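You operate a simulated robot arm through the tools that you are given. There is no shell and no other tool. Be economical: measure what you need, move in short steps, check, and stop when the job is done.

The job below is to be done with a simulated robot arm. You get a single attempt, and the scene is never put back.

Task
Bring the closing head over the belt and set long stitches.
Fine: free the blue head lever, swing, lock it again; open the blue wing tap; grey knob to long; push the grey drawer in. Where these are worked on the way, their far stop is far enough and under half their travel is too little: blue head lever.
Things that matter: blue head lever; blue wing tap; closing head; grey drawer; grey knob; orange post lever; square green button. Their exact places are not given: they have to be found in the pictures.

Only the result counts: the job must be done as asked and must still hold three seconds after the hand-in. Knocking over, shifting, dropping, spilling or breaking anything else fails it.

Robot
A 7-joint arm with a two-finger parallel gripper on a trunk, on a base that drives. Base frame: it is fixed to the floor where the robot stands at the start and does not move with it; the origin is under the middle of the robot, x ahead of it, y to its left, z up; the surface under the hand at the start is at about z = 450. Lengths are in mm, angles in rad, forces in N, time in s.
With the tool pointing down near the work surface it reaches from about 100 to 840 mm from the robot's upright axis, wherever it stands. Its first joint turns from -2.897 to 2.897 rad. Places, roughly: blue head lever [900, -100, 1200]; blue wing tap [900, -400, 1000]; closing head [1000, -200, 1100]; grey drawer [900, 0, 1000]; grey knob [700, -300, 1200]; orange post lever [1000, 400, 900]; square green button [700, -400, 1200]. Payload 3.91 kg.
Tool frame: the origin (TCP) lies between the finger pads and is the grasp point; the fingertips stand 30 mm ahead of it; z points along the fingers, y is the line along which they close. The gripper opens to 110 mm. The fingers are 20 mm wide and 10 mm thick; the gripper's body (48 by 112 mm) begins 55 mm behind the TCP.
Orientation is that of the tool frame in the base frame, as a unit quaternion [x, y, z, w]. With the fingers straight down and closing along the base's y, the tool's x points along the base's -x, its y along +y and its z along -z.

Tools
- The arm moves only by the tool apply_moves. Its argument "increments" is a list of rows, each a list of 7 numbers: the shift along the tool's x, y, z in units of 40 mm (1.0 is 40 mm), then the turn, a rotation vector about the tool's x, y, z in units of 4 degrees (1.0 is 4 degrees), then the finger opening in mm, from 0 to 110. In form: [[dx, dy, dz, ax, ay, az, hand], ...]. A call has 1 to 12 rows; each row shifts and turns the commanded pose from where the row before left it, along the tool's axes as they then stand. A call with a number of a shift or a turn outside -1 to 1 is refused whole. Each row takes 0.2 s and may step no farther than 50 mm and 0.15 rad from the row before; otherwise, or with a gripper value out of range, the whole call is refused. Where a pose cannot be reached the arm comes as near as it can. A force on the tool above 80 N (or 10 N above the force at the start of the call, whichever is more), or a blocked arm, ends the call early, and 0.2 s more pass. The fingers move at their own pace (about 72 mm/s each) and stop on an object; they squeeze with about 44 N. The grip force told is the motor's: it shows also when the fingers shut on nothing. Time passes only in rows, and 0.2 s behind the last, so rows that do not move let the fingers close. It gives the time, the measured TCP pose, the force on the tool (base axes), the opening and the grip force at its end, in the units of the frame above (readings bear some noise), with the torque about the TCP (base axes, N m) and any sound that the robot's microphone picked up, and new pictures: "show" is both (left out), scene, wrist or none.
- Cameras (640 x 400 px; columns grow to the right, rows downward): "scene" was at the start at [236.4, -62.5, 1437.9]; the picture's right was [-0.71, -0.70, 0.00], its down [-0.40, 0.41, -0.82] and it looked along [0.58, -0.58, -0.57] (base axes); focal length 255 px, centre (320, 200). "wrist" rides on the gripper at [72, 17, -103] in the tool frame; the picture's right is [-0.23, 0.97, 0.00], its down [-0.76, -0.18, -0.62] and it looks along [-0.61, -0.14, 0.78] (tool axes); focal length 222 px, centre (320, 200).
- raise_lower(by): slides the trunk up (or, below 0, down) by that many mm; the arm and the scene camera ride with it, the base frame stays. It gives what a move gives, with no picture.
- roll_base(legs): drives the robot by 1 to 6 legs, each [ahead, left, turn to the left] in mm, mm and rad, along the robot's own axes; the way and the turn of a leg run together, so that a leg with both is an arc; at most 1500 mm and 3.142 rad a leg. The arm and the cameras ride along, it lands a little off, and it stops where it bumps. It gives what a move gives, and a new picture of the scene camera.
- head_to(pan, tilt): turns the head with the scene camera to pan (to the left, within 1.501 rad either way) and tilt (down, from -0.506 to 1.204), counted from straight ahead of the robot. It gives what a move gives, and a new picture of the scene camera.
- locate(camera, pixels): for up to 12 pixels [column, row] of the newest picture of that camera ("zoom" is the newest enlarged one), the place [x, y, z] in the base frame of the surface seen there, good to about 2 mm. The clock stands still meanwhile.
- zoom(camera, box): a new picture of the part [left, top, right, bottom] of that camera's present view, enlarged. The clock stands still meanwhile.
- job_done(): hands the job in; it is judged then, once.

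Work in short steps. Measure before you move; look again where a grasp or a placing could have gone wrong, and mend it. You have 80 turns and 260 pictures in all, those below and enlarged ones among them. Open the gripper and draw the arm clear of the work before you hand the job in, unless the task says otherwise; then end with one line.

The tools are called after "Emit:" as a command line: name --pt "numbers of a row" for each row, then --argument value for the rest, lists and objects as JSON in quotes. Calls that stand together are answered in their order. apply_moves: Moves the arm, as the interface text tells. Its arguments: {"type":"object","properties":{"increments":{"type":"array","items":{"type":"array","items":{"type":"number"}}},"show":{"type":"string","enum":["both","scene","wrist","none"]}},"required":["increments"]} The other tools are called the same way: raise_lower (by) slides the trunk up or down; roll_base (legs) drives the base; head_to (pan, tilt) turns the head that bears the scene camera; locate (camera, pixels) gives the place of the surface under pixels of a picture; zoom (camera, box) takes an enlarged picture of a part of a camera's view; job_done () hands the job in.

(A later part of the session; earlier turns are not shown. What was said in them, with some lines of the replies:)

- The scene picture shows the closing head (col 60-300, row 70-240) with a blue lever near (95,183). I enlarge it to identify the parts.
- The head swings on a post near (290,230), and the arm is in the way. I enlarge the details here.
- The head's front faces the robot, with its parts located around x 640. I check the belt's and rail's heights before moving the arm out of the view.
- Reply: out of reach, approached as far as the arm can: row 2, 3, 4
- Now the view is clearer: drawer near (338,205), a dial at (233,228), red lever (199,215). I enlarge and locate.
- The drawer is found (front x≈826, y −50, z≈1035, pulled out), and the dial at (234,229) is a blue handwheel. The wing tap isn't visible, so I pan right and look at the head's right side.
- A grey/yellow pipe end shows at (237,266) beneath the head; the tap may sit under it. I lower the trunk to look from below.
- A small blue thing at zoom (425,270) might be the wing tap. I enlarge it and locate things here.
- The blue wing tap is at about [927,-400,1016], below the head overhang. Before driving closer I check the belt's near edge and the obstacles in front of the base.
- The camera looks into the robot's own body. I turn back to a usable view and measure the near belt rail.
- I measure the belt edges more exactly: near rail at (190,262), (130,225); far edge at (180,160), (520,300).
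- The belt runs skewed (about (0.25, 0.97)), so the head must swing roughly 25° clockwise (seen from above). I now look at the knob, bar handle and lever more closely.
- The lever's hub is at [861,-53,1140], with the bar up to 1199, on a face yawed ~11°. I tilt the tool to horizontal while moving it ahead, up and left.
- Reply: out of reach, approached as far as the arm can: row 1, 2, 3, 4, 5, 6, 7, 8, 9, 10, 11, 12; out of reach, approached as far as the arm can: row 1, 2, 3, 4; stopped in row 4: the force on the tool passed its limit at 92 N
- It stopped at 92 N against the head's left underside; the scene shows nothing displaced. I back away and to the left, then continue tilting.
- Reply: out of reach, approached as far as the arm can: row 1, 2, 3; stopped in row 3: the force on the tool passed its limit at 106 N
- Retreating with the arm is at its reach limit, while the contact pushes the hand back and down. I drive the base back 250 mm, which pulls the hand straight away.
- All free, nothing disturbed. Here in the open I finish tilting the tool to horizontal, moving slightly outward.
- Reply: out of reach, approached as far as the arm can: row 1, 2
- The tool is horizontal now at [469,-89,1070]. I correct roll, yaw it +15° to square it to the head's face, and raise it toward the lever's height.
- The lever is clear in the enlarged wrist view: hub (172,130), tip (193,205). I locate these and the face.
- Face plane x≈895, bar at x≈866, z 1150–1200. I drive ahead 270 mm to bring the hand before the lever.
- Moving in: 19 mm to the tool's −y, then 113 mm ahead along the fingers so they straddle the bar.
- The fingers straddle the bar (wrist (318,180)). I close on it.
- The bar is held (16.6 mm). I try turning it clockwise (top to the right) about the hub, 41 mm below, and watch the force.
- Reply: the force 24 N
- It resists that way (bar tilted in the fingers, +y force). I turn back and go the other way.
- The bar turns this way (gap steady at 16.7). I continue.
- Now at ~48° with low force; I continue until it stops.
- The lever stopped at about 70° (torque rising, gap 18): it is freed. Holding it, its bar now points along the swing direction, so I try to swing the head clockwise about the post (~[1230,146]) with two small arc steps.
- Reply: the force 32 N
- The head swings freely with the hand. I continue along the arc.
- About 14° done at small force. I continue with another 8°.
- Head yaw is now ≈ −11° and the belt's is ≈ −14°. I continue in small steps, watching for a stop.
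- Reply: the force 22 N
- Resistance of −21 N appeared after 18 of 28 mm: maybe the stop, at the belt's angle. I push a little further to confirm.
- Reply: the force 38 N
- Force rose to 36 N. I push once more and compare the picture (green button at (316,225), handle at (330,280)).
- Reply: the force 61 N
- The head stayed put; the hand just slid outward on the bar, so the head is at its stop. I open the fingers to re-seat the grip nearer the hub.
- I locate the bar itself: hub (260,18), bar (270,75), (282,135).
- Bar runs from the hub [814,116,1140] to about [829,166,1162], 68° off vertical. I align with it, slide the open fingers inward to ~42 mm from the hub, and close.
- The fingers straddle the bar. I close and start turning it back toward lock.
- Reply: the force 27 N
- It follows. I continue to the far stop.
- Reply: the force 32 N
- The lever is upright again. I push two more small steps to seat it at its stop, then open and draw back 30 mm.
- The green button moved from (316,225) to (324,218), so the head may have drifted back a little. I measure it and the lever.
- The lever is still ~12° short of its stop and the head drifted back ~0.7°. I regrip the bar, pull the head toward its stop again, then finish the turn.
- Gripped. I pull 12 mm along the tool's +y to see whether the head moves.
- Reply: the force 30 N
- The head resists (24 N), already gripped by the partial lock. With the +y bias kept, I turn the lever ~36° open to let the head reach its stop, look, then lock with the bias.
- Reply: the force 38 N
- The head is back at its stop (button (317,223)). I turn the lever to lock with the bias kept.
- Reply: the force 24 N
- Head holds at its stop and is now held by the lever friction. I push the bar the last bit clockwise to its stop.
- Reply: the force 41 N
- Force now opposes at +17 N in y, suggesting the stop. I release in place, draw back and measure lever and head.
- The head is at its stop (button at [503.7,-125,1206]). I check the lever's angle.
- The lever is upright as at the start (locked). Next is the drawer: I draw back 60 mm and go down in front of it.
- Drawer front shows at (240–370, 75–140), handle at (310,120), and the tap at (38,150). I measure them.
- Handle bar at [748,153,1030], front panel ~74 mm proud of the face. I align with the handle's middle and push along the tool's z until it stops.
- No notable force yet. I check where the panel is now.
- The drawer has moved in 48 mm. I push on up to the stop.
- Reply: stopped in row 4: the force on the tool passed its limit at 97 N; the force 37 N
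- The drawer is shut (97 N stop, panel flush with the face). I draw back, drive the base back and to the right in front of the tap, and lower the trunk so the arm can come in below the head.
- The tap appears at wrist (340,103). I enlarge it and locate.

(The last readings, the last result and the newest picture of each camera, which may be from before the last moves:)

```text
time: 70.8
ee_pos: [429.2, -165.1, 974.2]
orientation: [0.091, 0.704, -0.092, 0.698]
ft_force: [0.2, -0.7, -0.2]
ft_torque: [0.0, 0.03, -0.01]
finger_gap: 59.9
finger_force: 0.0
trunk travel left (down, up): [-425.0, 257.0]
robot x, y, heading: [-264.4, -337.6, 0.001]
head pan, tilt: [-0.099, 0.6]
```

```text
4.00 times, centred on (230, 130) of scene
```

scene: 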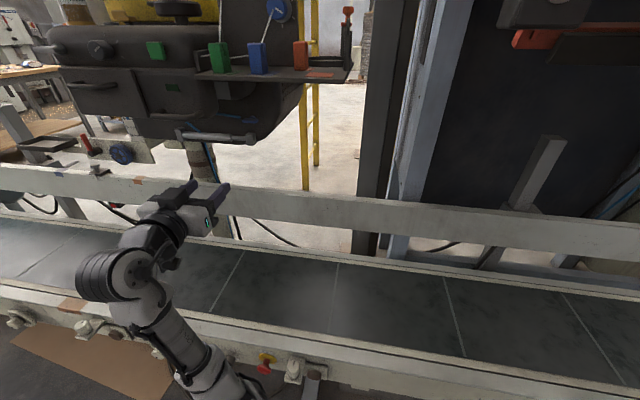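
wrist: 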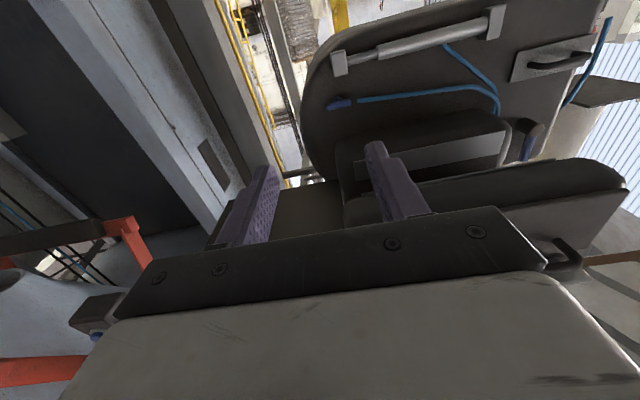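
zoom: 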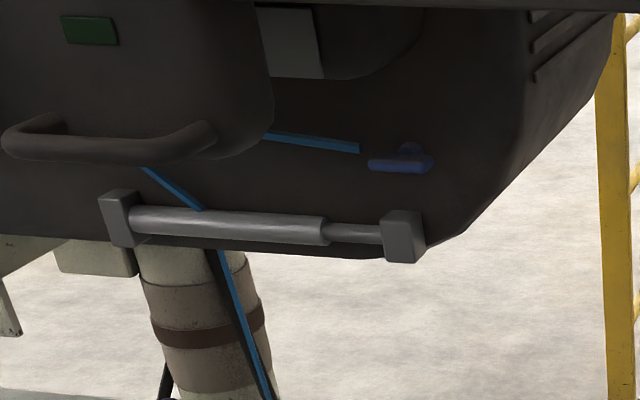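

The tap is a horizontal wing on a central stem, axis normal to the face. I locate its ends.

Emit:
head_to --pan 0.05 --tilt 0.3

Emit:
zoom --camera "wrist" --box '[300, 70, 396, 130]'

Emit:
locate --camera "zoom" --pixels '[[190, 250], [330, 215], [260, 232], [252, 188], [140, 180], [350, 280], [260, 330]]'

```text
time: 71.6
ee_pos: [429.0, -165.9, 973.4]
orientation: [0.091, 0.705, -0.092, 0.698]
ft_force: [0.1, -0.4, 0.3]
ft_torque: [-0.03, -0.03, 0.0]
finger_gap: 60.1
finger_force: 0.1
trunk travel left (down, up): [-425.0, 257.0]
robot x, y, heading: [-271.4, -339.4, -0.001]
head pan, tilt: [0.051, 0.3]
```

scene: 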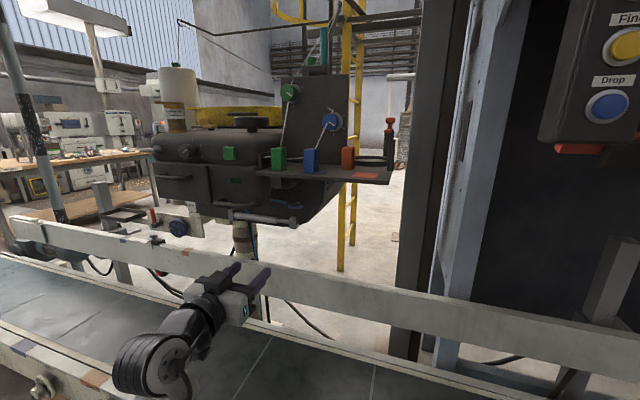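

```text
6.67 times, centred on (348, 100) of wrist
```

zoom: 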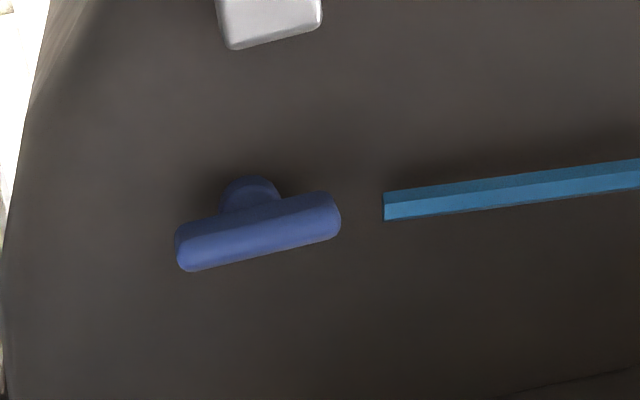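

```text
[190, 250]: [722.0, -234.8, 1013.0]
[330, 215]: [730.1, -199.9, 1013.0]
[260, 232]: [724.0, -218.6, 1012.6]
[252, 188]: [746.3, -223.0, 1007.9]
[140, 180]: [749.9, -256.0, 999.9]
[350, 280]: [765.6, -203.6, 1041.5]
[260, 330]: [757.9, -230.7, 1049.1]
```

Wing centre ≈ [726,-218,1013], 45 mm long, 14 thick. Before going under the head I check its underside clearance.

Emit:
zoom --camera "scene" --box '[140, 130, 340, 255]'

Emit:
locate --camera "scene" --pixels '[[185, 207], [212, 213], [232, 214], [262, 207], [215, 200], [262, 216], [295, 221], [240, 205]]'

Emit:
locate --camera "wrist" --pixels '[[345, 150], [420, 140], [400, 180], [300, 210], [345, 205], [480, 170], [495, 20], [340, 62]]'

```text
3.20 times, centred on (240, 192) of scene
```

zoom: 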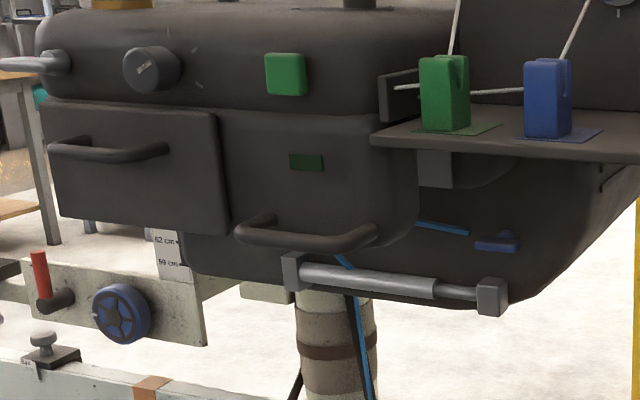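

```text
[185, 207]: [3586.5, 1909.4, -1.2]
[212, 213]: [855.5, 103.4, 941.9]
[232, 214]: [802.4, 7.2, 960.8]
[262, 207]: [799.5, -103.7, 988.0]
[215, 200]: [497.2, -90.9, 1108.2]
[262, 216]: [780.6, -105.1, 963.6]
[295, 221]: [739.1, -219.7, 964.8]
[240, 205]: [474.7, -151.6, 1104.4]
```

```text
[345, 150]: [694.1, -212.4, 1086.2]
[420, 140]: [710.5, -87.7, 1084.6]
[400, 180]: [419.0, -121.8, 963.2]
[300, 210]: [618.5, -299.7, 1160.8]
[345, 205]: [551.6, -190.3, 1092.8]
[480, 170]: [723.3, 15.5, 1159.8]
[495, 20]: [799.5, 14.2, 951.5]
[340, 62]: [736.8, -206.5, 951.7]
```

Underside is at z≈1086, the lower bracket top ≈970, so there is a window around z 1013. I raise the hand 40 mm and roll it −90° here in the open so that the fingers close vertically.

Emit:
apply_moves --pt "-0.5 0 0 0 0 -1 45" --pt "-0.5 0 0 0 0 -1 45" --pt "0 0 0 0 0 -1 45" --pt "0 0 0 0 0 -1 45" --pt "0 0 0 0 0 -1 45" --pt "0 0 0 0 0 -1 45" --pt "0 0 0 0 0 -1 45" --pt "0 0 0 0 0 -1 45" --pt "0 0 0 0 0 -1 45" --pt "0 0 0 0 0 -1 45" --pt "0 0 0 0 0 -1 45" --pt "0 0 0 0 0 -1 45" --show "none"

Emit:
apply_moves --pt "0 0 0 0 0 -1 45" --pt "0 0 0 0 0 -1 45" --pt "0 0 0 0 0 -1 45" --pt "0 0 0 0 0 -1 45" --pt "0 0 0 0 0 -1 45" --pt "0 0 0 0 0 -1 45" --pt "0 0 0 0 0 -1 45" --pt "0 0 0 0 0 -1 45" --pt "0 0 0 0 0 -1 45" --pt "0 0 0 0 0 -1 45" --pt "0 0 0 0 0 -0.5 45"

```text
time: 74.2
ee_pos: [429.5, -163.2, 1011.2]
orientation: [-0.203, 0.681, -0.367, 0.601]
ft_force: [0.8, -0.5, -0.2]
ft_torque: [0.01, -0.02, 0.02]
finger_gap: 44.8
finger_force: 0.1
trunk travel left (down, up): [-425.0, 257.0]
robot x, y, heading: [-268.1, -341.6, 0.001]
head pan, tilt: [0.051, 0.3]
```

```text
time: 76.6
ee_pos: [430.0, -163.1, 1011.8]
orientation: [-0.435, 0.563, -0.558, 0.428]
ft_force: [-1.0, -0.1, 0.1]
ft_torque: [0.0, 0.01, 0.02]
finger_gap: 44.9
finger_force: 0.1
trunk travel left (down, up): [-425.0, 257.0]
robot x, y, heading: [-267.0, -341.1, -0.001]
head pan, tilt: [0.051, 0.3]
```

scene: 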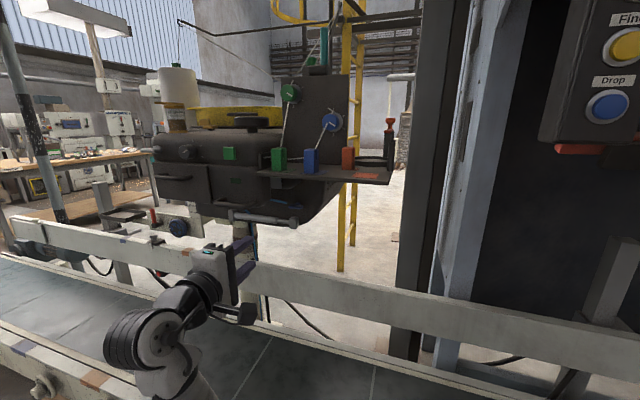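
wrist: 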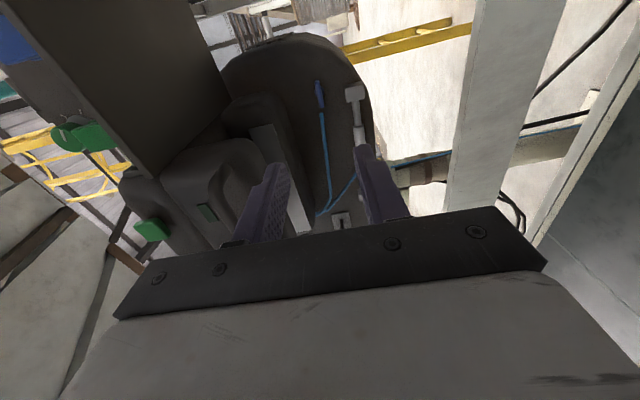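

Rolled properly. I drive the base ahead 182 and right 24 to a stand ~110 mm short of the wing.

Emit:
roll_base --legs '[[182, -24, 0]]'

Emit:
zoom --camera "wrist" --box '[160, 0, 480, 200]'

```text
time: 78.1
ee_pos: [612.5, -187.9, 1012.1]
orientation: [-0.434, 0.563, -0.558, 0.429]
ft_force: [-0.3, -0.1, 0.2]
ft_torque: [-0.04, -0.03, 0.03]
finger_gap: 45.1
finger_force: 0.0
trunk travel left (down, up): [-425.0, 257.0]
robot x, y, heading: [-87.1, -363.6, 0.002]
head pan, tilt: [0.051, 0.3]
```

scene: 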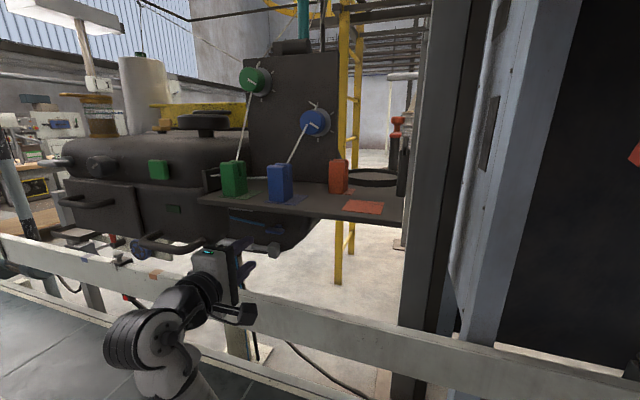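

```text
2.00 times, centred on (320, 100) of wrist
```

zoom: 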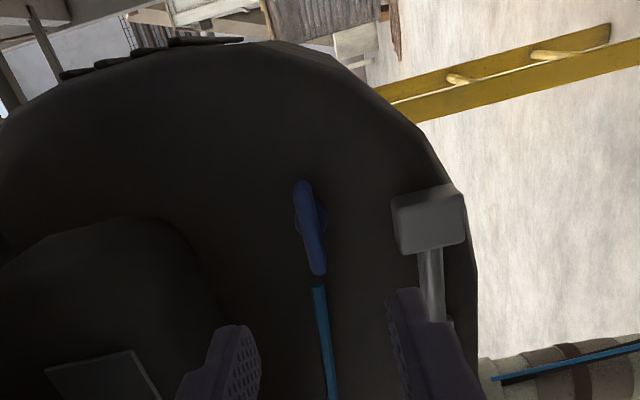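

Clear view of the wing. I locate it again to refine.

Emit:
locate --camera "zoom" --pixels '[[302, 190], [311, 230], [319, 268], [428, 215], [200, 230], [250, 330]]'

```text
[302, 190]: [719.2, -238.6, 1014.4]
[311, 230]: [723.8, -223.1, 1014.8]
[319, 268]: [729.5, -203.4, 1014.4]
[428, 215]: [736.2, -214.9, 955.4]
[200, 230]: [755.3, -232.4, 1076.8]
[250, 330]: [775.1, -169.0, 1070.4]
```

I advance 109 mm with small corrections so that the wing sits between the fingers.

Emit:
apply_moves --pt "0.09 -0.06 0.5 0 0 0 45" --pt "0 0 0.6 0 0 0 45" --pt "0 0 0.6 0 0 0 45" --pt "0 0 0.5 0 0 0 45" --pt "0 0 0.5 0 0 0 45" --show "wrist"

```text
time: 79.3
ee_pos: [716.5, -218.9, 1014.1]
orientation: [-0.434, 0.562, -0.558, 0.43]
ft_force: [-0.3, -0.9, -0.1]
ft_torque: [-0.01, -0.02, -0.02]
finger_gap: 45.3
finger_force: 0.0
trunk travel left (down, up): [-425.0, 257.0]
robot x, y, heading: [-86.1, -364.0, -0.005]
head pan, tilt: [0.051, 0.3]
```

wrist: 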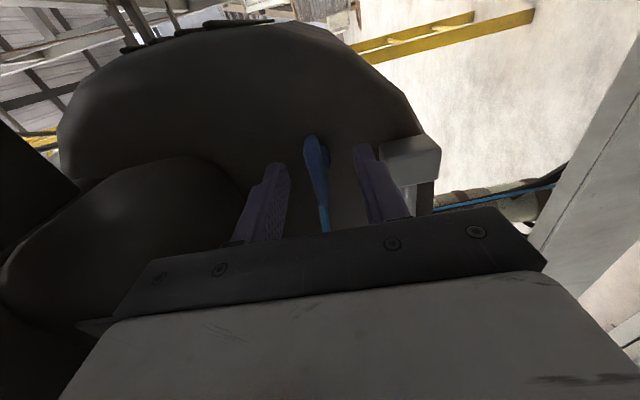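

The wing sits between the fingers. I close and try turning clockwise (positive about tool z) first, as the roll has most room that way.

Emit:
apply_moves --pt "0 0 0 0 0 0 0" --pt "0 0 0 0 0 0 0" --pt "0 0 0 0 0 0 0" --pt "0 0 0 0 0 1 0" --pt "0 0 0 0 0 1 0" --pt "0 0 0 0 0 1 0" --pt "0 0 0 0 0 1 0" --show "wrist"

```text
time: 80.9
ee_pos: [715.7, -219.2, 1014.0]
orientation: [-0.352, 0.616, -0.493, 0.503]
ft_force: [12.2, 2.9, 13.9]
ft_torque: [-1.51, -0.55, 0.37]
finger_gap: 14.3
finger_force: 45.0
trunk travel left (down, up): [-425.0, 257.0]
robot x, y, heading: [-86.5, -362.5, -0.001]
head pan, tilt: [0.051, 0.3]
```

wrist: 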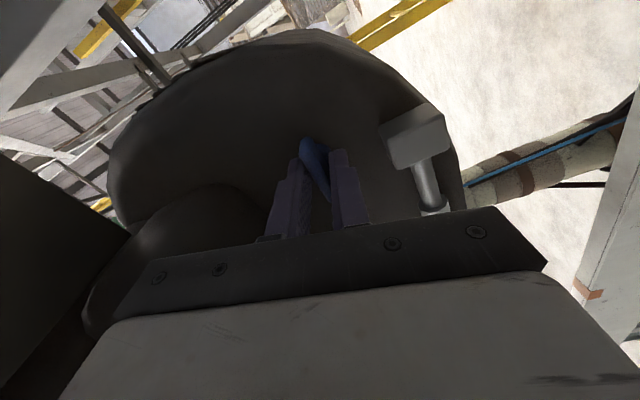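

Torque is −1.5 N·m and the wing looks tilted between the fingers, so this direction seems blocked. I turn back and the other way.

Emit:
apply_moves --pt "0 0 0 0 0 -1 0" --pt "0 0 0 0 0 -1 0" --pt "0 0 0 0 0 -1 0" --pt "0 0 0 0 0 -1 0" --pt "0 0 0 0 0 -1 0" --pt "0 0 0 0 0 -1 0" --pt "0 0 0 0 0 -1 0" --pt "0 0 0 0 0 -1 0" --show "wrist"

```text
time: 82.7
ee_pos: [716.3, -218.8, 1014.8]
orientation: [0.507, -0.497, 0.613, -0.347]
ft_force: [9.4, 0.9, 15.7]
ft_torque: [-0.24, -0.97, -0.91]
finger_gap: 8.8
finger_force: 44.3
trunk travel left (down, up): [-425.0, 257.0]
robot x, y, heading: [-82.1, -362.1, 0.0]
head pan, tilt: [0.051, 0.3]
```

wrist: 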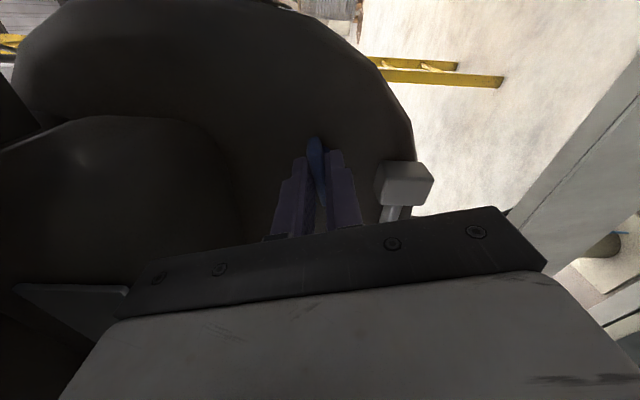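

Now the gap is 8.8 mm and the wing follows: this is the opening direction. I continue.

Emit:
apply_moves --pt "0 0 0 0 0 -1 0" --pt "0 0 0 0 0 -1 0" --pt "0 0 0 0 0 -1 0" --pt "0 0 0 0 0 -1 0" --pt "0 0 0 0 0 -1 0" --pt "0 0 0 0 0 -1 0" --pt "0 0 0 0 0 -1 0" --pt "0 0 0 0 0 -1 0" --show "both"

```text
time: 84.5
ee_pos: [715.1, -219.2, 1014.8]
orientation: [0.624, -0.337, 0.685, -0.166]
ft_force: [20.8, 3.5, 28.0]
ft_torque: [0.22, 0.64, 0.25]
finger_gap: 8.9
finger_force: 45.3
trunk travel left (down, up): [-425.0, 257.0]
robot x, y, heading: [-82.8, -358.6, -0.005]
head pan, tilt: [0.051, 0.3]
```

scene: 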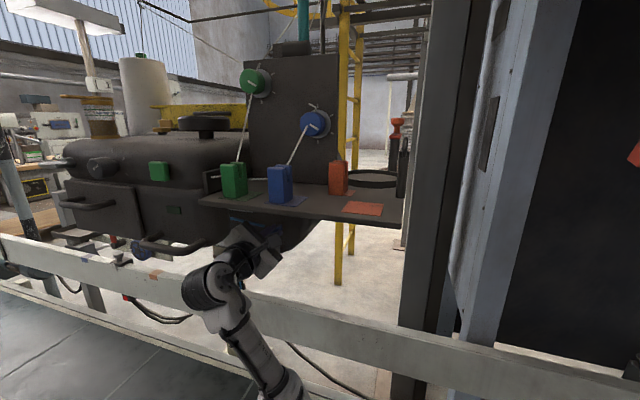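
wrist: 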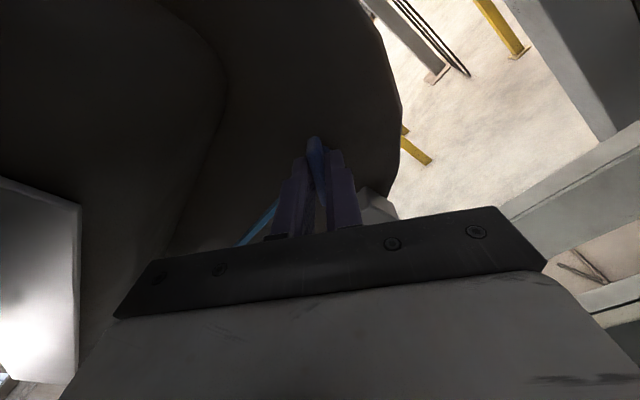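

It follows smoothly (~48°). The camera side now turns upward toward the head's underside, so I continue carefully in a few rows.

Emit:
apply_moves --pt "0 0 0 0 0 -1 0" --pt "0 0 0 0 0 -1 0" --pt "0 0 0 0 0 -1 0" --pt "0 0 0 0 0 -1 0" --pt "0 0 0 0 0 -1 0" --show "wrist"

```text
time: 85.7
ee_pos: [715.7, -218.9, 1015.9]
orientation: [0.673, -0.222, 0.704, -0.043]
ft_force: [20.1, 7.6, 28.9]
ft_torque: [0.13, 0.43, -0.36]
finger_gap: 8.9
finger_force: 45.2
trunk travel left (down, up): [-425.0, 257.0]
robot x, y, heading: [-85.2, -363.4, 0.001]
head pan, tilt: [0.051, 0.3]
```

wrist: 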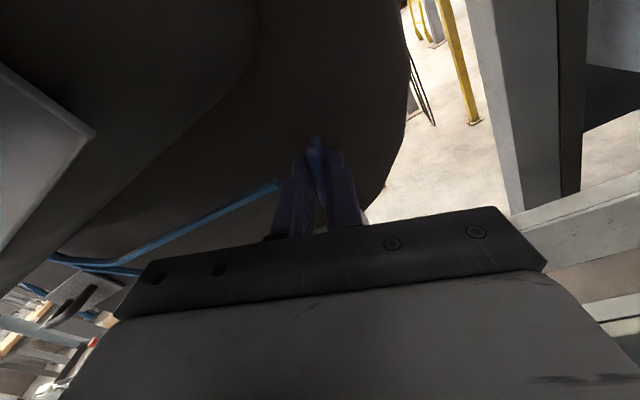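

Still following at ~68° with unchanged force. I go on to about 90°.

Emit:
apply_moves --pt "0 0 0 0 0 -1 0" --pt "0 0 0 0 0 -1 0" --pt "0 0 0 0 0 -1 0" --pt "0 0 0 0 0 -1 0" --pt "0 0 0 0 0 -1 0" --pt "0 0 0 0 0 -1 0" --show "wrist"

```text
time: 87.1
ee_pos: [716.0, -217.2, 1015.7]
orientation: [0.705, -0.077, 0.698, 0.104]
ft_force: [19.4, 12.2, 25.3]
ft_torque: [0.94, -0.35, -0.57]
finger_gap: 9.2
finger_force: 44.8
trunk travel left (down, up): [-425.0, 257.0]
robot x, y, heading: [-86.1, -364.2, -0.002]
head pan, tilt: [0.051, 0.3]
```

wrist: 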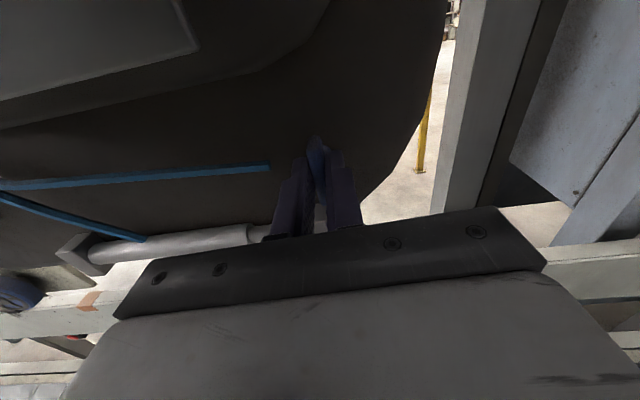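

Torque rises (0.94 N·m) near 90°: likely the stop. Two more rows to confirm, then open and draw back.

Emit:
apply_moves --pt "0 0 0 0 0 -1 0" --pt "0 0 0 0 0 -1 0" --show "wrist"

Emit:
apply_moves --pt "0 0 0 0 0 0 45" --pt "0 0 0 0 0 0 45" --pt "0 0 -0.6 0 0 0 45" --pt "0 0 -0.8 0 0 0 45" --pt "0 0 -0.8 0 0 0 45" --show "both"

```text
time: 87.7
ee_pos: [715.2, -218.3, 1014.6]
orientation: [0.709, -0.028, 0.689, 0.151]
ft_force: [18.2, 14.5, 23.2]
ft_torque: [1.07, -0.27, -0.55]
finger_gap: 12.0
finger_force: 45.0
trunk travel left (down, up): [-425.0, 257.0]
robot x, y, heading: [-86.1, -365.4, 0.002]
head pan, tilt: [0.051, 0.3]
```

wrist: 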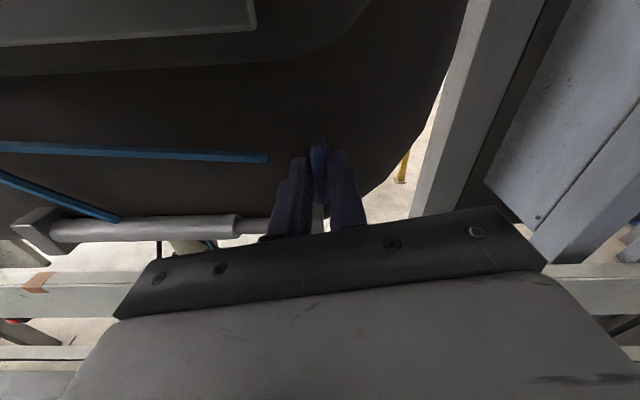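

```text
time: 88.6
ee_pos: [691.5, -217.8, 1009.0]
orientation: [0.718, -0.032, 0.675, 0.164]
ft_force: [17.7, 1.8, 2.4]
ft_torque: [-0.14, 1.88, -0.71]
finger_gap: 44.9
finger_force: 0.0
trunk travel left (down, up): [-425.0, 257.0]
robot x, y, heading: [-86.1, -361.2, -0.004]
head pan, tilt: [0.051, 0.3]
stopped in row 4: the force on the tool passed its limit at 110 N (the readings are from after the stop); the commanded pose is now the measured one
```

scene: 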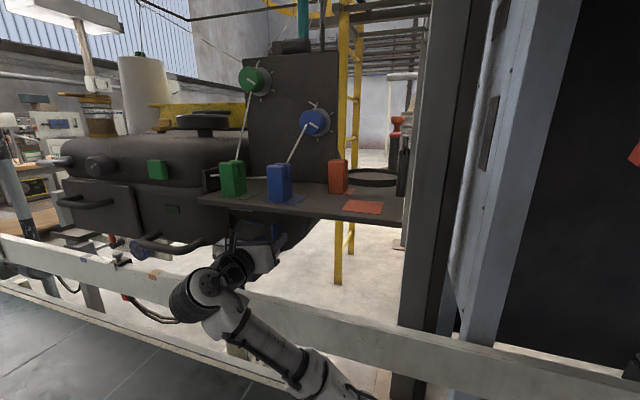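
wrist: 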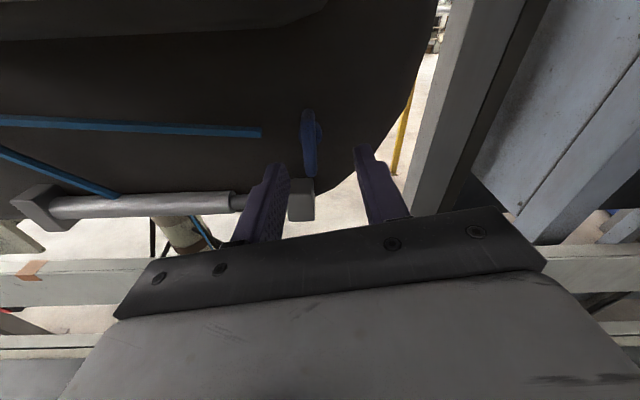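

The wing is now vertical (open, at its stop). The retreat hit something – the camera side at the top caught the head's underside; I roll back +44° the way it came, then retreat.

Emit:
apply_moves --pt "0 0 0 0 0 1 45" --pt "0 0 0 0 0 1 45" --pt "0 0 0 0 0 1 45" --pt "0 0 0 0 0 1 45" --pt "0 0 0 0 0 1 45" --pt "0 0 0 0 0 1 45" --pt "0 0 0 0 0 1 45" --pt "0 0 0 0 0 1 45" --pt "0 0 0 0 0 1 45" --pt "0 0 0 0 0 1 45" --pt "0 0 0 0 0 1 45" --show "wrist"

```text
time: 91.0
ee_pos: [690.6, -217.8, 1011.8]
orientation: [0.652, -0.3, 0.689, -0.105]
ft_force: [-0.3, -0.7, -0.5]
ft_torque: [-0.03, 0.01, 0.0]
finger_gap: 45.2
finger_force: 0.1
trunk travel left (down, up): [-425.0, 257.0]
robot x, y, heading: [-84.5, -361.5, -0.004]
head pan, tilt: [0.051, 0.3]
```

wrist: 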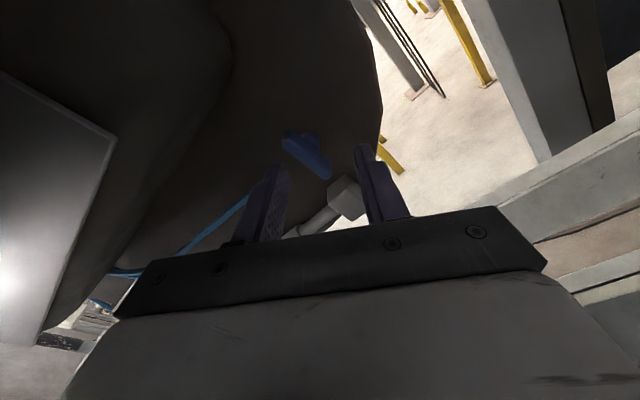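

No contact force now. I retreat while rolling further back.

Emit:
apply_moves --pt "0 0 -0.4 0 0 1 45" --pt "0 0 -0.4 0 0 1 45" --pt "0 0 -0.5 0 0 1 45" --pt "0 0 -0.5 0 0 1 45" --pt "0 0 -0.5 0 0 1 45" --pt "0 0 -0.4 0 0 1 45" --show "wrist"

```text
time: 92.4
ee_pos: [585.8, -187.9, 1014.1]
orientation: [0.576, -0.427, 0.652, -0.246]
ft_force: [-1.0, 0.1, 0.6]
ft_torque: [0.06, 0.02, -0.04]
finger_gap: 45.2
finger_force: 0.0
trunk travel left (down, up): [-425.0, 257.0]
robot x, y, heading: [-87.3, -366.0, 0.001]
head pan, tilt: [0.051, 0.3]
```

wrist: 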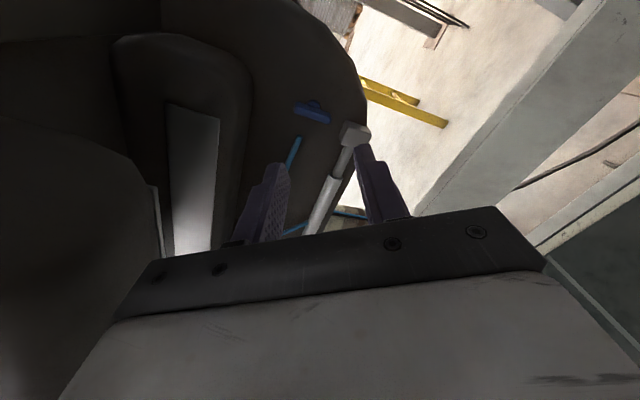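

The wing now stands across the hose: open. I drive back 280 mm, raise the trunk and look at the knob's marks.

Emit:
roll_base --legs '[[-280, 0, 0], [0, 160, 0]]'

Emit:
raise_lower --by 130

Emit:
head_to --pan 0.2 --tilt 0.25

```text
time: 95.8
ee_pos: [310.6, -28.5, 1013.6]
orientation: [0.575, -0.428, 0.652, -0.246]
ft_force: [-0.9, -0.3, 0.6]
ft_torque: [0.01, 0.04, 0.0]
finger_gap: 45.0
finger_force: 0.1
trunk travel left (down, up): [-425.0, 257.0]
robot x, y, heading: [-359.0, -202.8, -0.002]
head pan, tilt: [0.051, 0.3]
```

scene: 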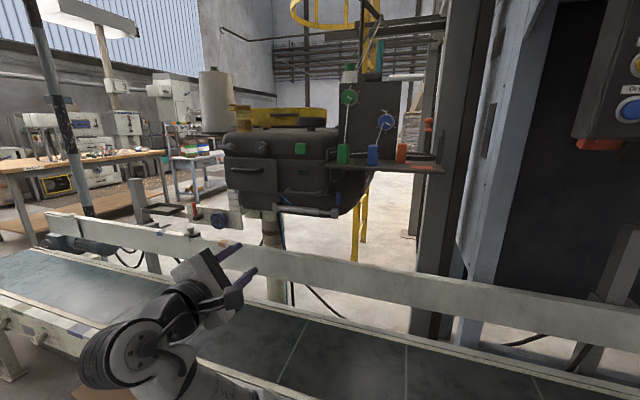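

```text
time: 97.4
ee_pos: [309.7, -29.0, 1143.9]
orientation: [0.576, -0.428, 0.652, -0.244]
ft_force: [0.9, -0.5, 0.3]
ft_torque: [0.0, -0.03, -0.01]
finger_gap: 45.1
finger_force: 0.0
trunk travel left (down, up): [-555.0, 127.0]
robot x, y, heading: [-362.7, -205.5, -0.002]
head pan, tilt: [0.051, 0.3]
```

```text
time: 98.1
ee_pos: [310.1, -28.5, 1143.7]
orientation: [0.575, -0.428, 0.652, -0.246]
ft_force: [0.3, -0.5, -0.6]
ft_torque: [0.0, 0.01, -0.01]
finger_gap: 45.1
finger_force: 0.1
trunk travel left (down, up): [-555.0, 127.0]
robot x, y, heading: [-363.2, -202.1, -0.004]
head pan, tilt: [0.201, 0.25]
```

scene: 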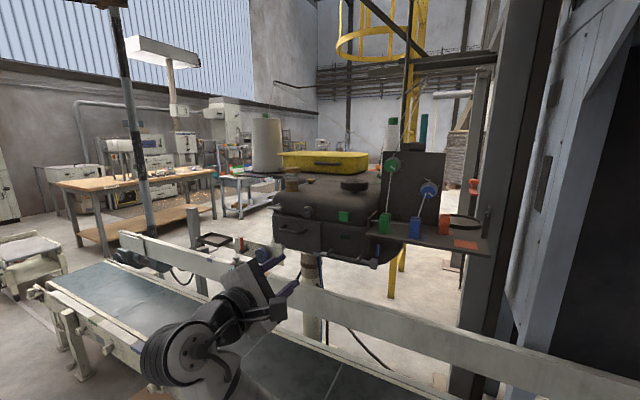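

Emit:
zoom --camera "scene" --box '[290, 195, 326, 230]'

Emit:
zoom --camera "wrist" --box '[0, 0, 640, 400]'

```text
11.43 times, centred on (308, 212) of scene
```

zoom: 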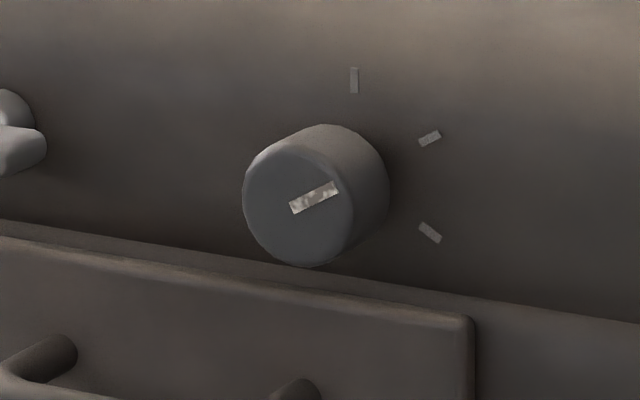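

```text
1.00 times, centred on (320, 200) of wrist (not enlarged: the box is as wide or as high as the picture)
```

zoom: 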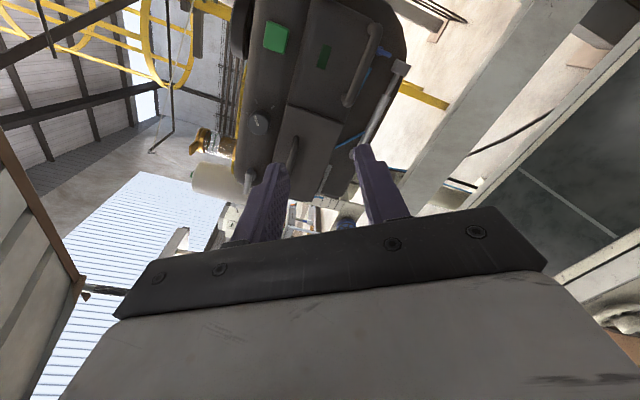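

Three marks: 12, 2 and 4 o'clock; the pointer is at the 2 o'clock one. I look for a label telling which is long, including the dark green plate below the button.

Emit:
zoom --camera "scene" --box '[325, 200, 385, 245]'

Emit:
zoom --camera "scene" --box '[300, 192, 330, 222]'

Emit:
zoom --camera "scene" --box '[260, 160, 400, 250]'

```text
8.89 times, centred on (355, 222) of scene
```

zoom: 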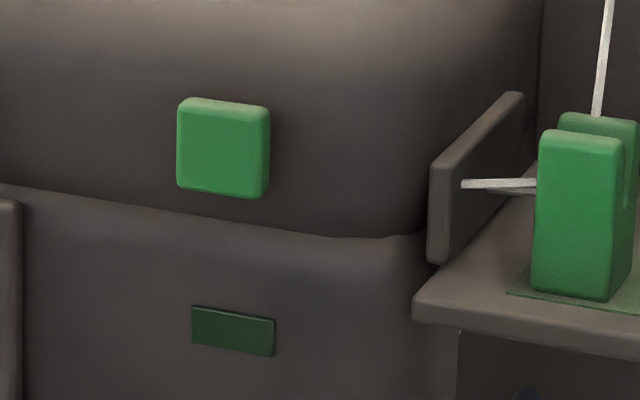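

```text
13.33 times, centred on (315, 207) of scene
```

zoom: 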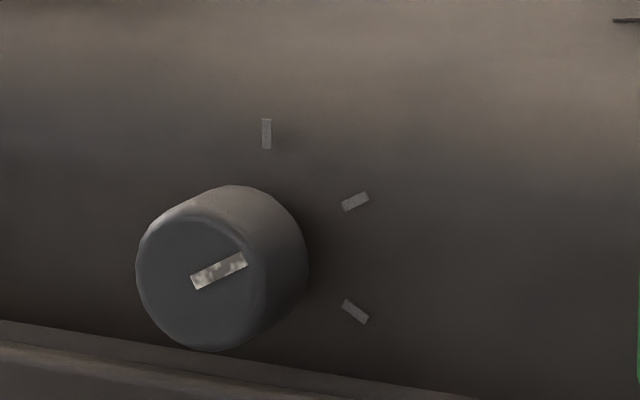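

```text
4.44 times, centred on (330, 205) of scene
```

zoom: 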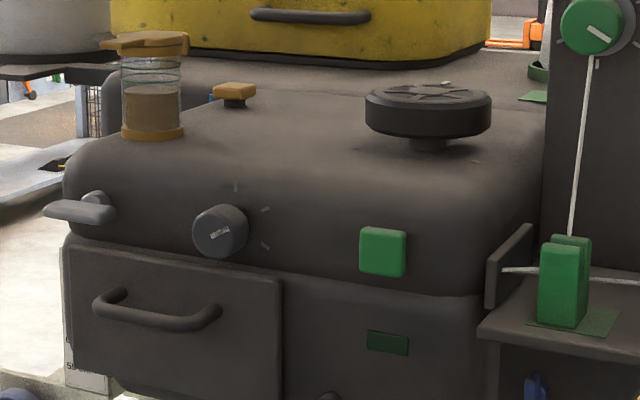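

No label; the three marks run clockwise, so long is taken as the last, 4 o'clock (+60° clockwise). I locate the knob.

Emit:
locate --camera "zoom" --pixels '[[218, 233], [200, 232], [235, 240], [215, 215], [215, 252], [236, 187], [265, 246], [255, 225], [185, 200], [90, 212], [76, 203]]'

```text
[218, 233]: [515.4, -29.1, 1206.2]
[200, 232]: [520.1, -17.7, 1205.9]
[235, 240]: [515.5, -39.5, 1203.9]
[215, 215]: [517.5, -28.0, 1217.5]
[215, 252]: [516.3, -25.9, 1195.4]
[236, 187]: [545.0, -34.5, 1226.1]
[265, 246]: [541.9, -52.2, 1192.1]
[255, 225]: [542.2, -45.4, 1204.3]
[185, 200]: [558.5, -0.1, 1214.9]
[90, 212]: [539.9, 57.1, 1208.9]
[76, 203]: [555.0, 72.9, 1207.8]
```

Knob face centre [516,-28.5,1206], ~29 mm wide, protruding 29 mm. I raise the trunk 62 mm and roll the hand to −30°, so that a +60° turn ends at +30°.

Emit:
raise_lower --by 62

Emit:
apply_moves --pt "0 0 0 0 0 1 50" --pt "0 0 0 0 0 1 50" --pt "0 0 0 0 0 1 50" --pt "0 0 0 0 0 1 50" --pt "0 0 0 0 0 1 50" --pt "0 0 0 0 0 1 50" --pt "0 0 0 0 0 1 50" --pt "0 0 0 0 0 1 50" --pt "0 0 0 0 0 1 50" --pt "0 0 0 0 0 1 50" --pt "0 0 0 0 0 1 50" --pt "0 0 0 0 0 1 50" --show "none"

Emit:
apply_moves --pt "0 0 0 0 0 1 50" --pt "0 0 0 0 0 1 50" --pt "0 0 0 0 0 1 50" --pt "0 0 0 0 0 1 50" --pt "0 0 0 0 0 1 50" --pt "0 0 0 0 0 1 50" --pt "0 0 0 0 0 1 50" --pt "0 0 0 0 0 1 50" --pt "0 0 0 0 0 1 50" --pt "0 0 0 0 0 1 50" --pt "0 0 0 0 0 1 50" --show "wrist"

Emit:
roll_base --legs '[[105, 26, 0]]'

```text
time: 99.1
ee_pos: [310.2, -29.1, 1205.4]
orientation: [0.575, -0.429, 0.652, -0.245]
ft_force: [-0.1, 0.0, 0.3]
ft_torque: [-0.03, 0.0, -0.02]
finger_gap: 45.1
finger_force: 0.1
trunk travel left (down, up): [-617.0, 65.0]
robot x, y, heading: [-364.7, -199.9, -0.003]
head pan, tilt: [0.201, 0.25]
```

```text
time: 101.7
ee_pos: [309.8, -28.6, 1204.7]
orientation: [-0.351, 0.625, -0.496, 0.49]
ft_force: [0.4, 0.2, -0.2]
ft_torque: [0.02, -0.01, -0.04]
finger_gap: 49.9
finger_force: 0.0
trunk travel left (down, up): [-617.0, 65.0]
robot x, y, heading: [-364.6, -202.6, -0.004]
head pan, tilt: [0.201, 0.25]
```

```text
time: 104.1
ee_pos: [309.4, -29.2, 1205.8]
orientation: [-0.092, 0.711, -0.277, 0.64]
ft_force: [-0.2, -0.6, 0.0]
ft_torque: [-0.03, 0.0, 0.03]
finger_gap: 50.2
finger_force: 0.1
trunk travel left (down, up): [-617.0, 65.0]
robot x, y, heading: [-359.4, -202.4, -0.005]
head pan, tilt: [0.201, 0.25]
```

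wrist: 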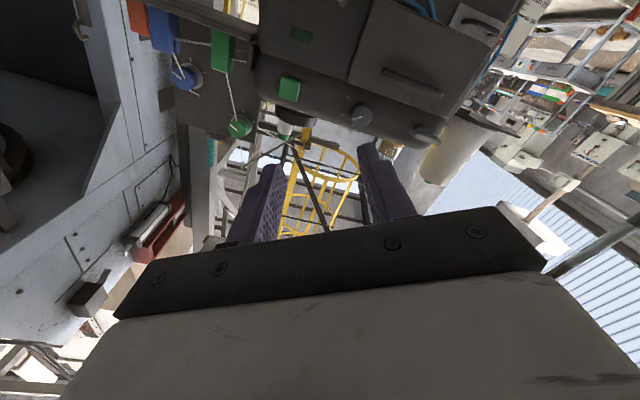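

```text
time: 105.3
ee_pos: [416.2, -3.4, 1204.2]
orientation: [-0.092, 0.712, -0.276, 0.639]
ft_force: [0.5, 0.6, 0.5]
ft_torque: [0.02, 0.01, 0.0]
finger_gap: 50.5
finger_force: 0.2
trunk travel left (down, up): [-617.0, 65.0]
robot x, y, heading: [-258.0, -178.6, -0.004]
head pan, tilt: [0.201, 0.25]
```

scene: 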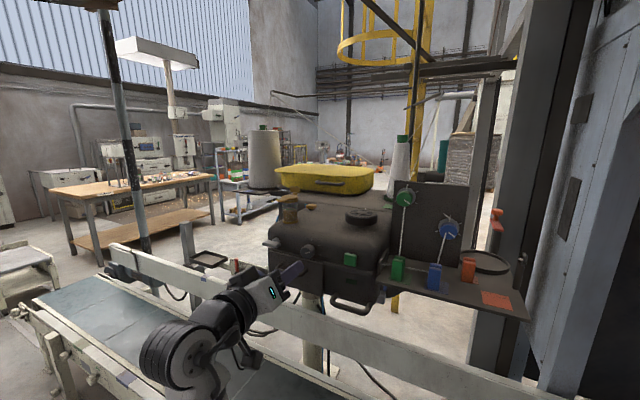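

Hand is ~95 mm before the knob. I check the knob in the wrist view.

Emit:
zoom --camera "wrist" --box '[240, 40, 480, 190]'

```text
2.67 times, centred on (360, 115) of wrist
```

zoom: 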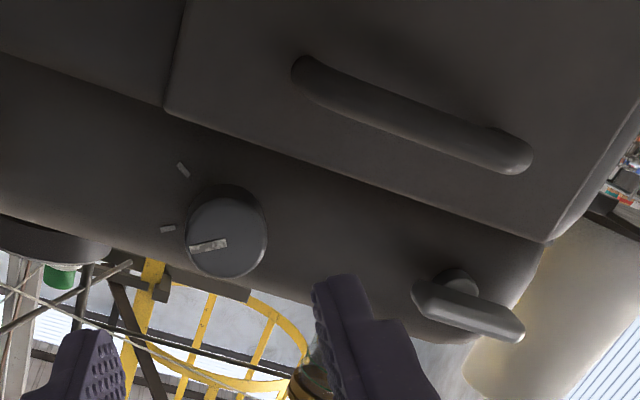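

Emit:
locate --camera "zoom" --pixels '[[228, 237], [195, 235], [262, 235], [228, 205], [225, 270], [183, 170], [167, 228], [200, 120], [240, 150]]'

```text
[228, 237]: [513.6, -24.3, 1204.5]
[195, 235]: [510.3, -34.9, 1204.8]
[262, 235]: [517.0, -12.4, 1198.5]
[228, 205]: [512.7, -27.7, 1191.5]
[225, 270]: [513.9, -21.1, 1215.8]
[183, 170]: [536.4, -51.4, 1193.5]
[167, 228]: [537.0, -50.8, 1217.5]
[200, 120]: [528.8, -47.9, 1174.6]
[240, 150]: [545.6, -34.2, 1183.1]
```

Refined knob centre [513.6,-24.5,1204.5]. I move in 90 mm.

Emit:
apply_moves --pt "-0.16 0.09 0.4 0 0 0 50" --pt "0 0 0.6 0 0 0 50" --pt "0 0 0.6 0 0 0 50" --pt "0 0 0.66 0 0 0 50" --pt "0 0 0 0 0 0 50" --show "wrist"

```text
time: 106.5
ee_pos: [503.4, -22.7, 1206.1]
orientation: [-0.092, 0.711, -0.277, 0.64]
ft_force: [-0.2, 0.1, 0.0]
ft_torque: [-0.01, -0.01, -0.02]
finger_gap: 50.1
finger_force: 0.1
trunk travel left (down, up): [-617.0, 65.0]
robot x, y, heading: [-261.0, -177.9, -0.005]
head pan, tilt: [0.201, 0.25]
```

wrist: 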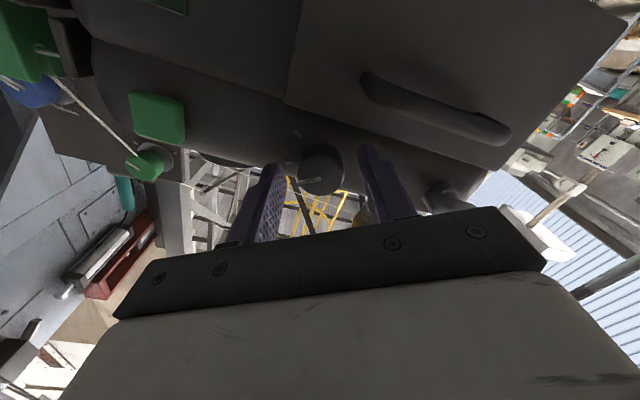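

The knob sits between the fingers and the green button is clear. I close and turn clockwise 8 rows (32°).

Emit:
apply_moves --pt "0 0 0 0 0 0 0" --pt "0 0 0 0 0 0 0" --pt "0 0 0 0 0 0 0" --pt "0 0 0 0 0 1 0" --pt "0 0 0 0 0 1 0" --pt "0 0 0 0 0 1 0" --pt "0 0 0 0 0 1 0" --pt "0 0 0 0 0 1 0" --pt "0 0 0 0 0 1 0" --pt "0 0 0 0 0 1 0" --pt "0 0 0 0 0 1 0" --show "wrist"

Emit:
zoom --camera "wrist" --box '[240, 100, 400, 200]'

```text
time: 108.9
ee_pos: [503.6, -22.4, 1205.2]
orientation: [0.109, 0.709, -0.09, 0.691]
ft_force: [3.0, -1.9, -1.9]
ft_torque: [0.29, 0.98, 0.15]
finger_gap: 29.2
finger_force: 45.0
trunk travel left (down, up): [-617.0, 65.0]
robot x, y, heading: [-256.5, -177.3, -0.004]
head pan, tilt: [0.201, 0.25]
```

wrist: 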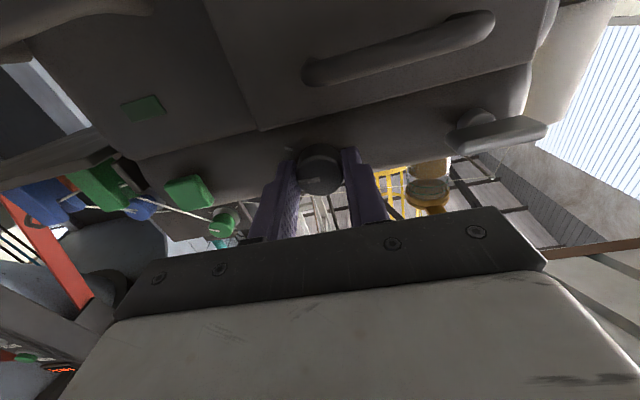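

```text
4.00 times, centred on (320, 150) of wrist
```

zoom: 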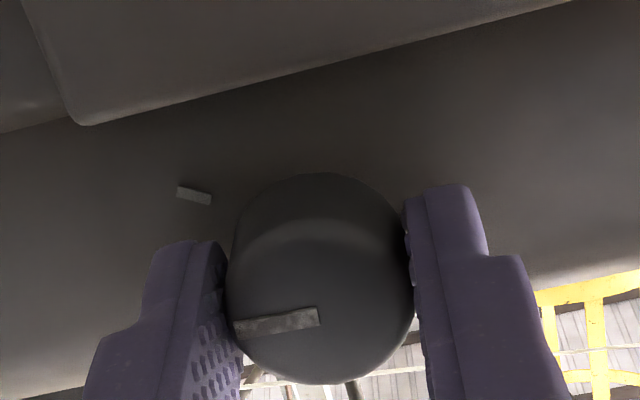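

The pointer turns with the hand. I turn another 7 rows to reach the 4 o'clock mark.

Emit:
apply_moves --pt "0 0 0 0 0 1 0" --pt "0 0 0 0 0 1 0" --pt "0 0 0 0 0 1 0" --pt "0 0 0 0 0 1 0" --pt "0 0 0 0 0 1 0" --pt "0 0 0 0 0 1 0" --pt "0 0 0 0 0 1 0" --show "wrist"

Emit:
zoom --camera "wrist" --box '[240, 100, 400, 200]'

```text
time: 110.5
ee_pos: [504.1, -21.3, 1204.3]
orientation: [0.276, 0.662, 0.081, 0.692]
ft_force: [-0.4, -3.1, -7.3]
ft_torque: [0.2, 0.67, 0.66]
finger_gap: 29.7
finger_force: 45.4
trunk travel left (down, up): [-617.0, 65.0]
robot x, y, heading: [-255.0, -178.4, -0.004]
head pan, tilt: [0.201, 0.25]
```

wrist: 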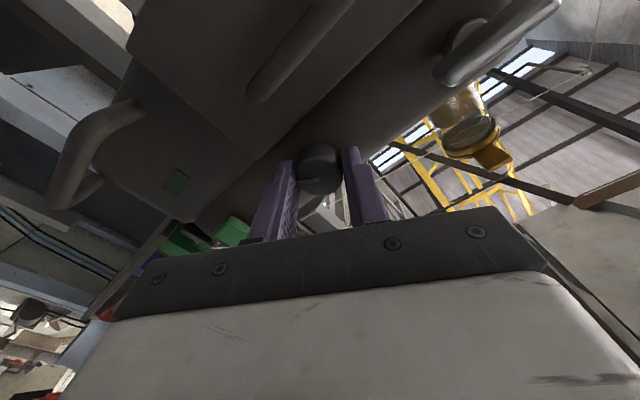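

```text
4.00 times, centred on (320, 150) of wrist
5 turns are left
```

zoom: 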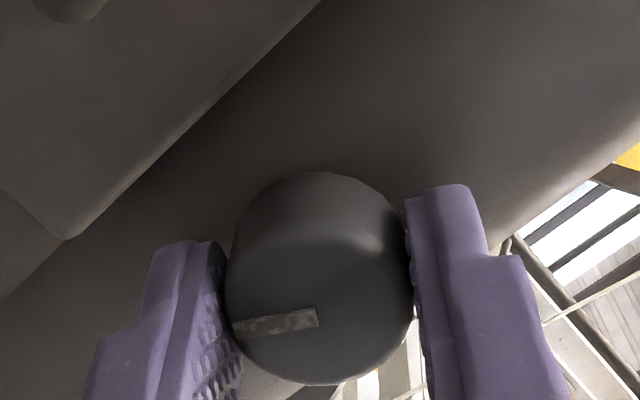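

The pointer turned the full 60°. I open and draw back ~110 mm clear of the knob.

Emit:
apply_moves --pt "0 0 0 0 0 0 60" --pt "0 0 0 0 0 0 60" --pt "0 0 -0.6 0 0 0 60" --pt "0 0 -0.8 0 0 0 60" --pt "0 0 -0.8 0 0 0 60" --pt "0 0 -0.8 0 0 0 60" --pt "0 0 0 0 0 0 60" --show "both"

```text
time: 112.1
ee_pos: [387.6, 9.7, 1210.3]
orientation: [0.276, 0.662, 0.08, 0.692]
ft_force: [-0.1, -0.4, 0.4]
ft_torque: [0.0, 0.02, 0.01]
finger_gap: 60.1
finger_force: 0.1
trunk travel left (down, up): [-617.0, 65.0]
robot x, y, heading: [-257.9, -179.9, -0.001]
head pan, tilt: [0.201, 0.25]
4 turns are left
```

scene: 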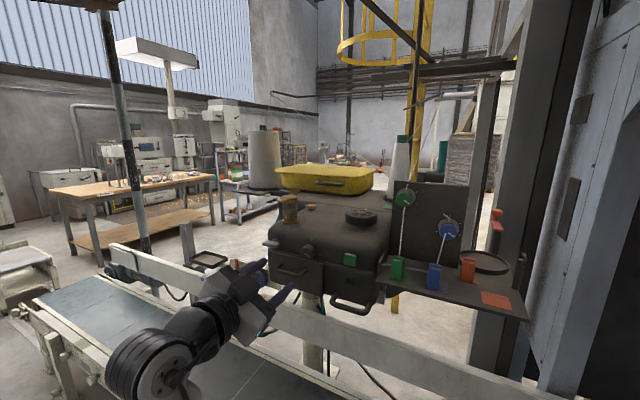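
wrist: 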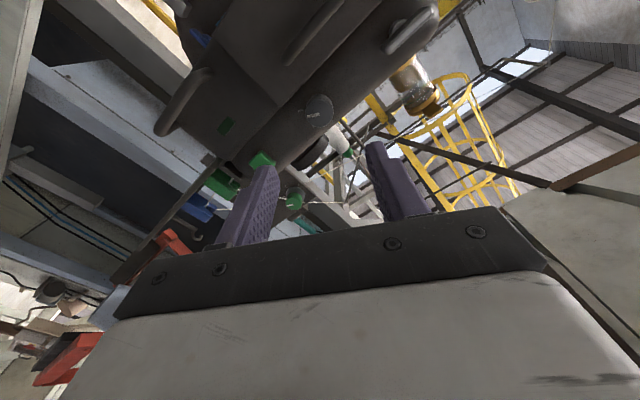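

The hand is clear. I check the pointer against the marks in an enlarged picture.

Emit:
zoom --camera "scene" --box '[290, 230, 336, 268]'

```text
10.53 times, centred on (313, 249) of scene
3 turns are left
```

zoom: 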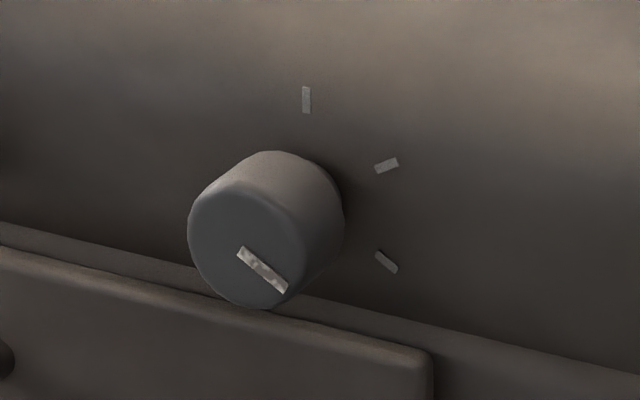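

The pointer lines up with the 4 o'clock mark. I drive back 200 mm to stand clear.

Emit:
roll_base --legs '[[-200, 0, 0]]'

```text
time: 113.7
ee_pos: [187.7, 12.1, 1211.2]
orientation: [0.275, 0.662, 0.081, 0.693]
ft_force: [0.2, 0.2, 0.7]
ft_torque: [0.01, 0.02, 0.02]
finger_gap: 60.1
finger_force: 0.1
trunk travel left (down, up): [-617.0, 65.0]
robot x, y, heading: [-456.2, -178.2, -0.003]
head pan, tilt: [0.201, 0.25]
2 turns are left
```

scene: 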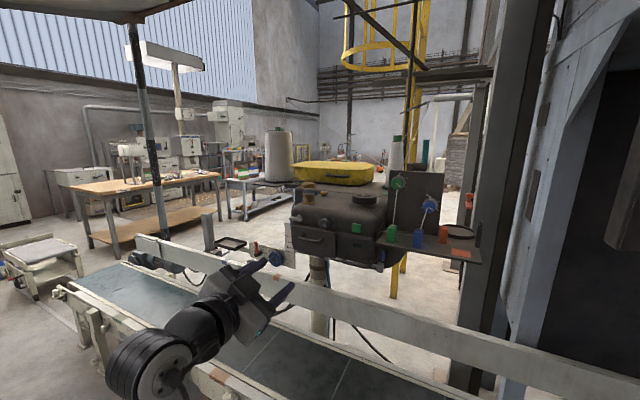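

All steps are done and the arm is clear; I hand the job in.

Emit:
job_done

```text
The job is handed in.
```

The job is handed in: the head is over the belt at its stop and locked, the wing tap is open, the drawer is shut, and the knob is at its last clockwise mark; no label showed which mark is long, so I took that one as long.
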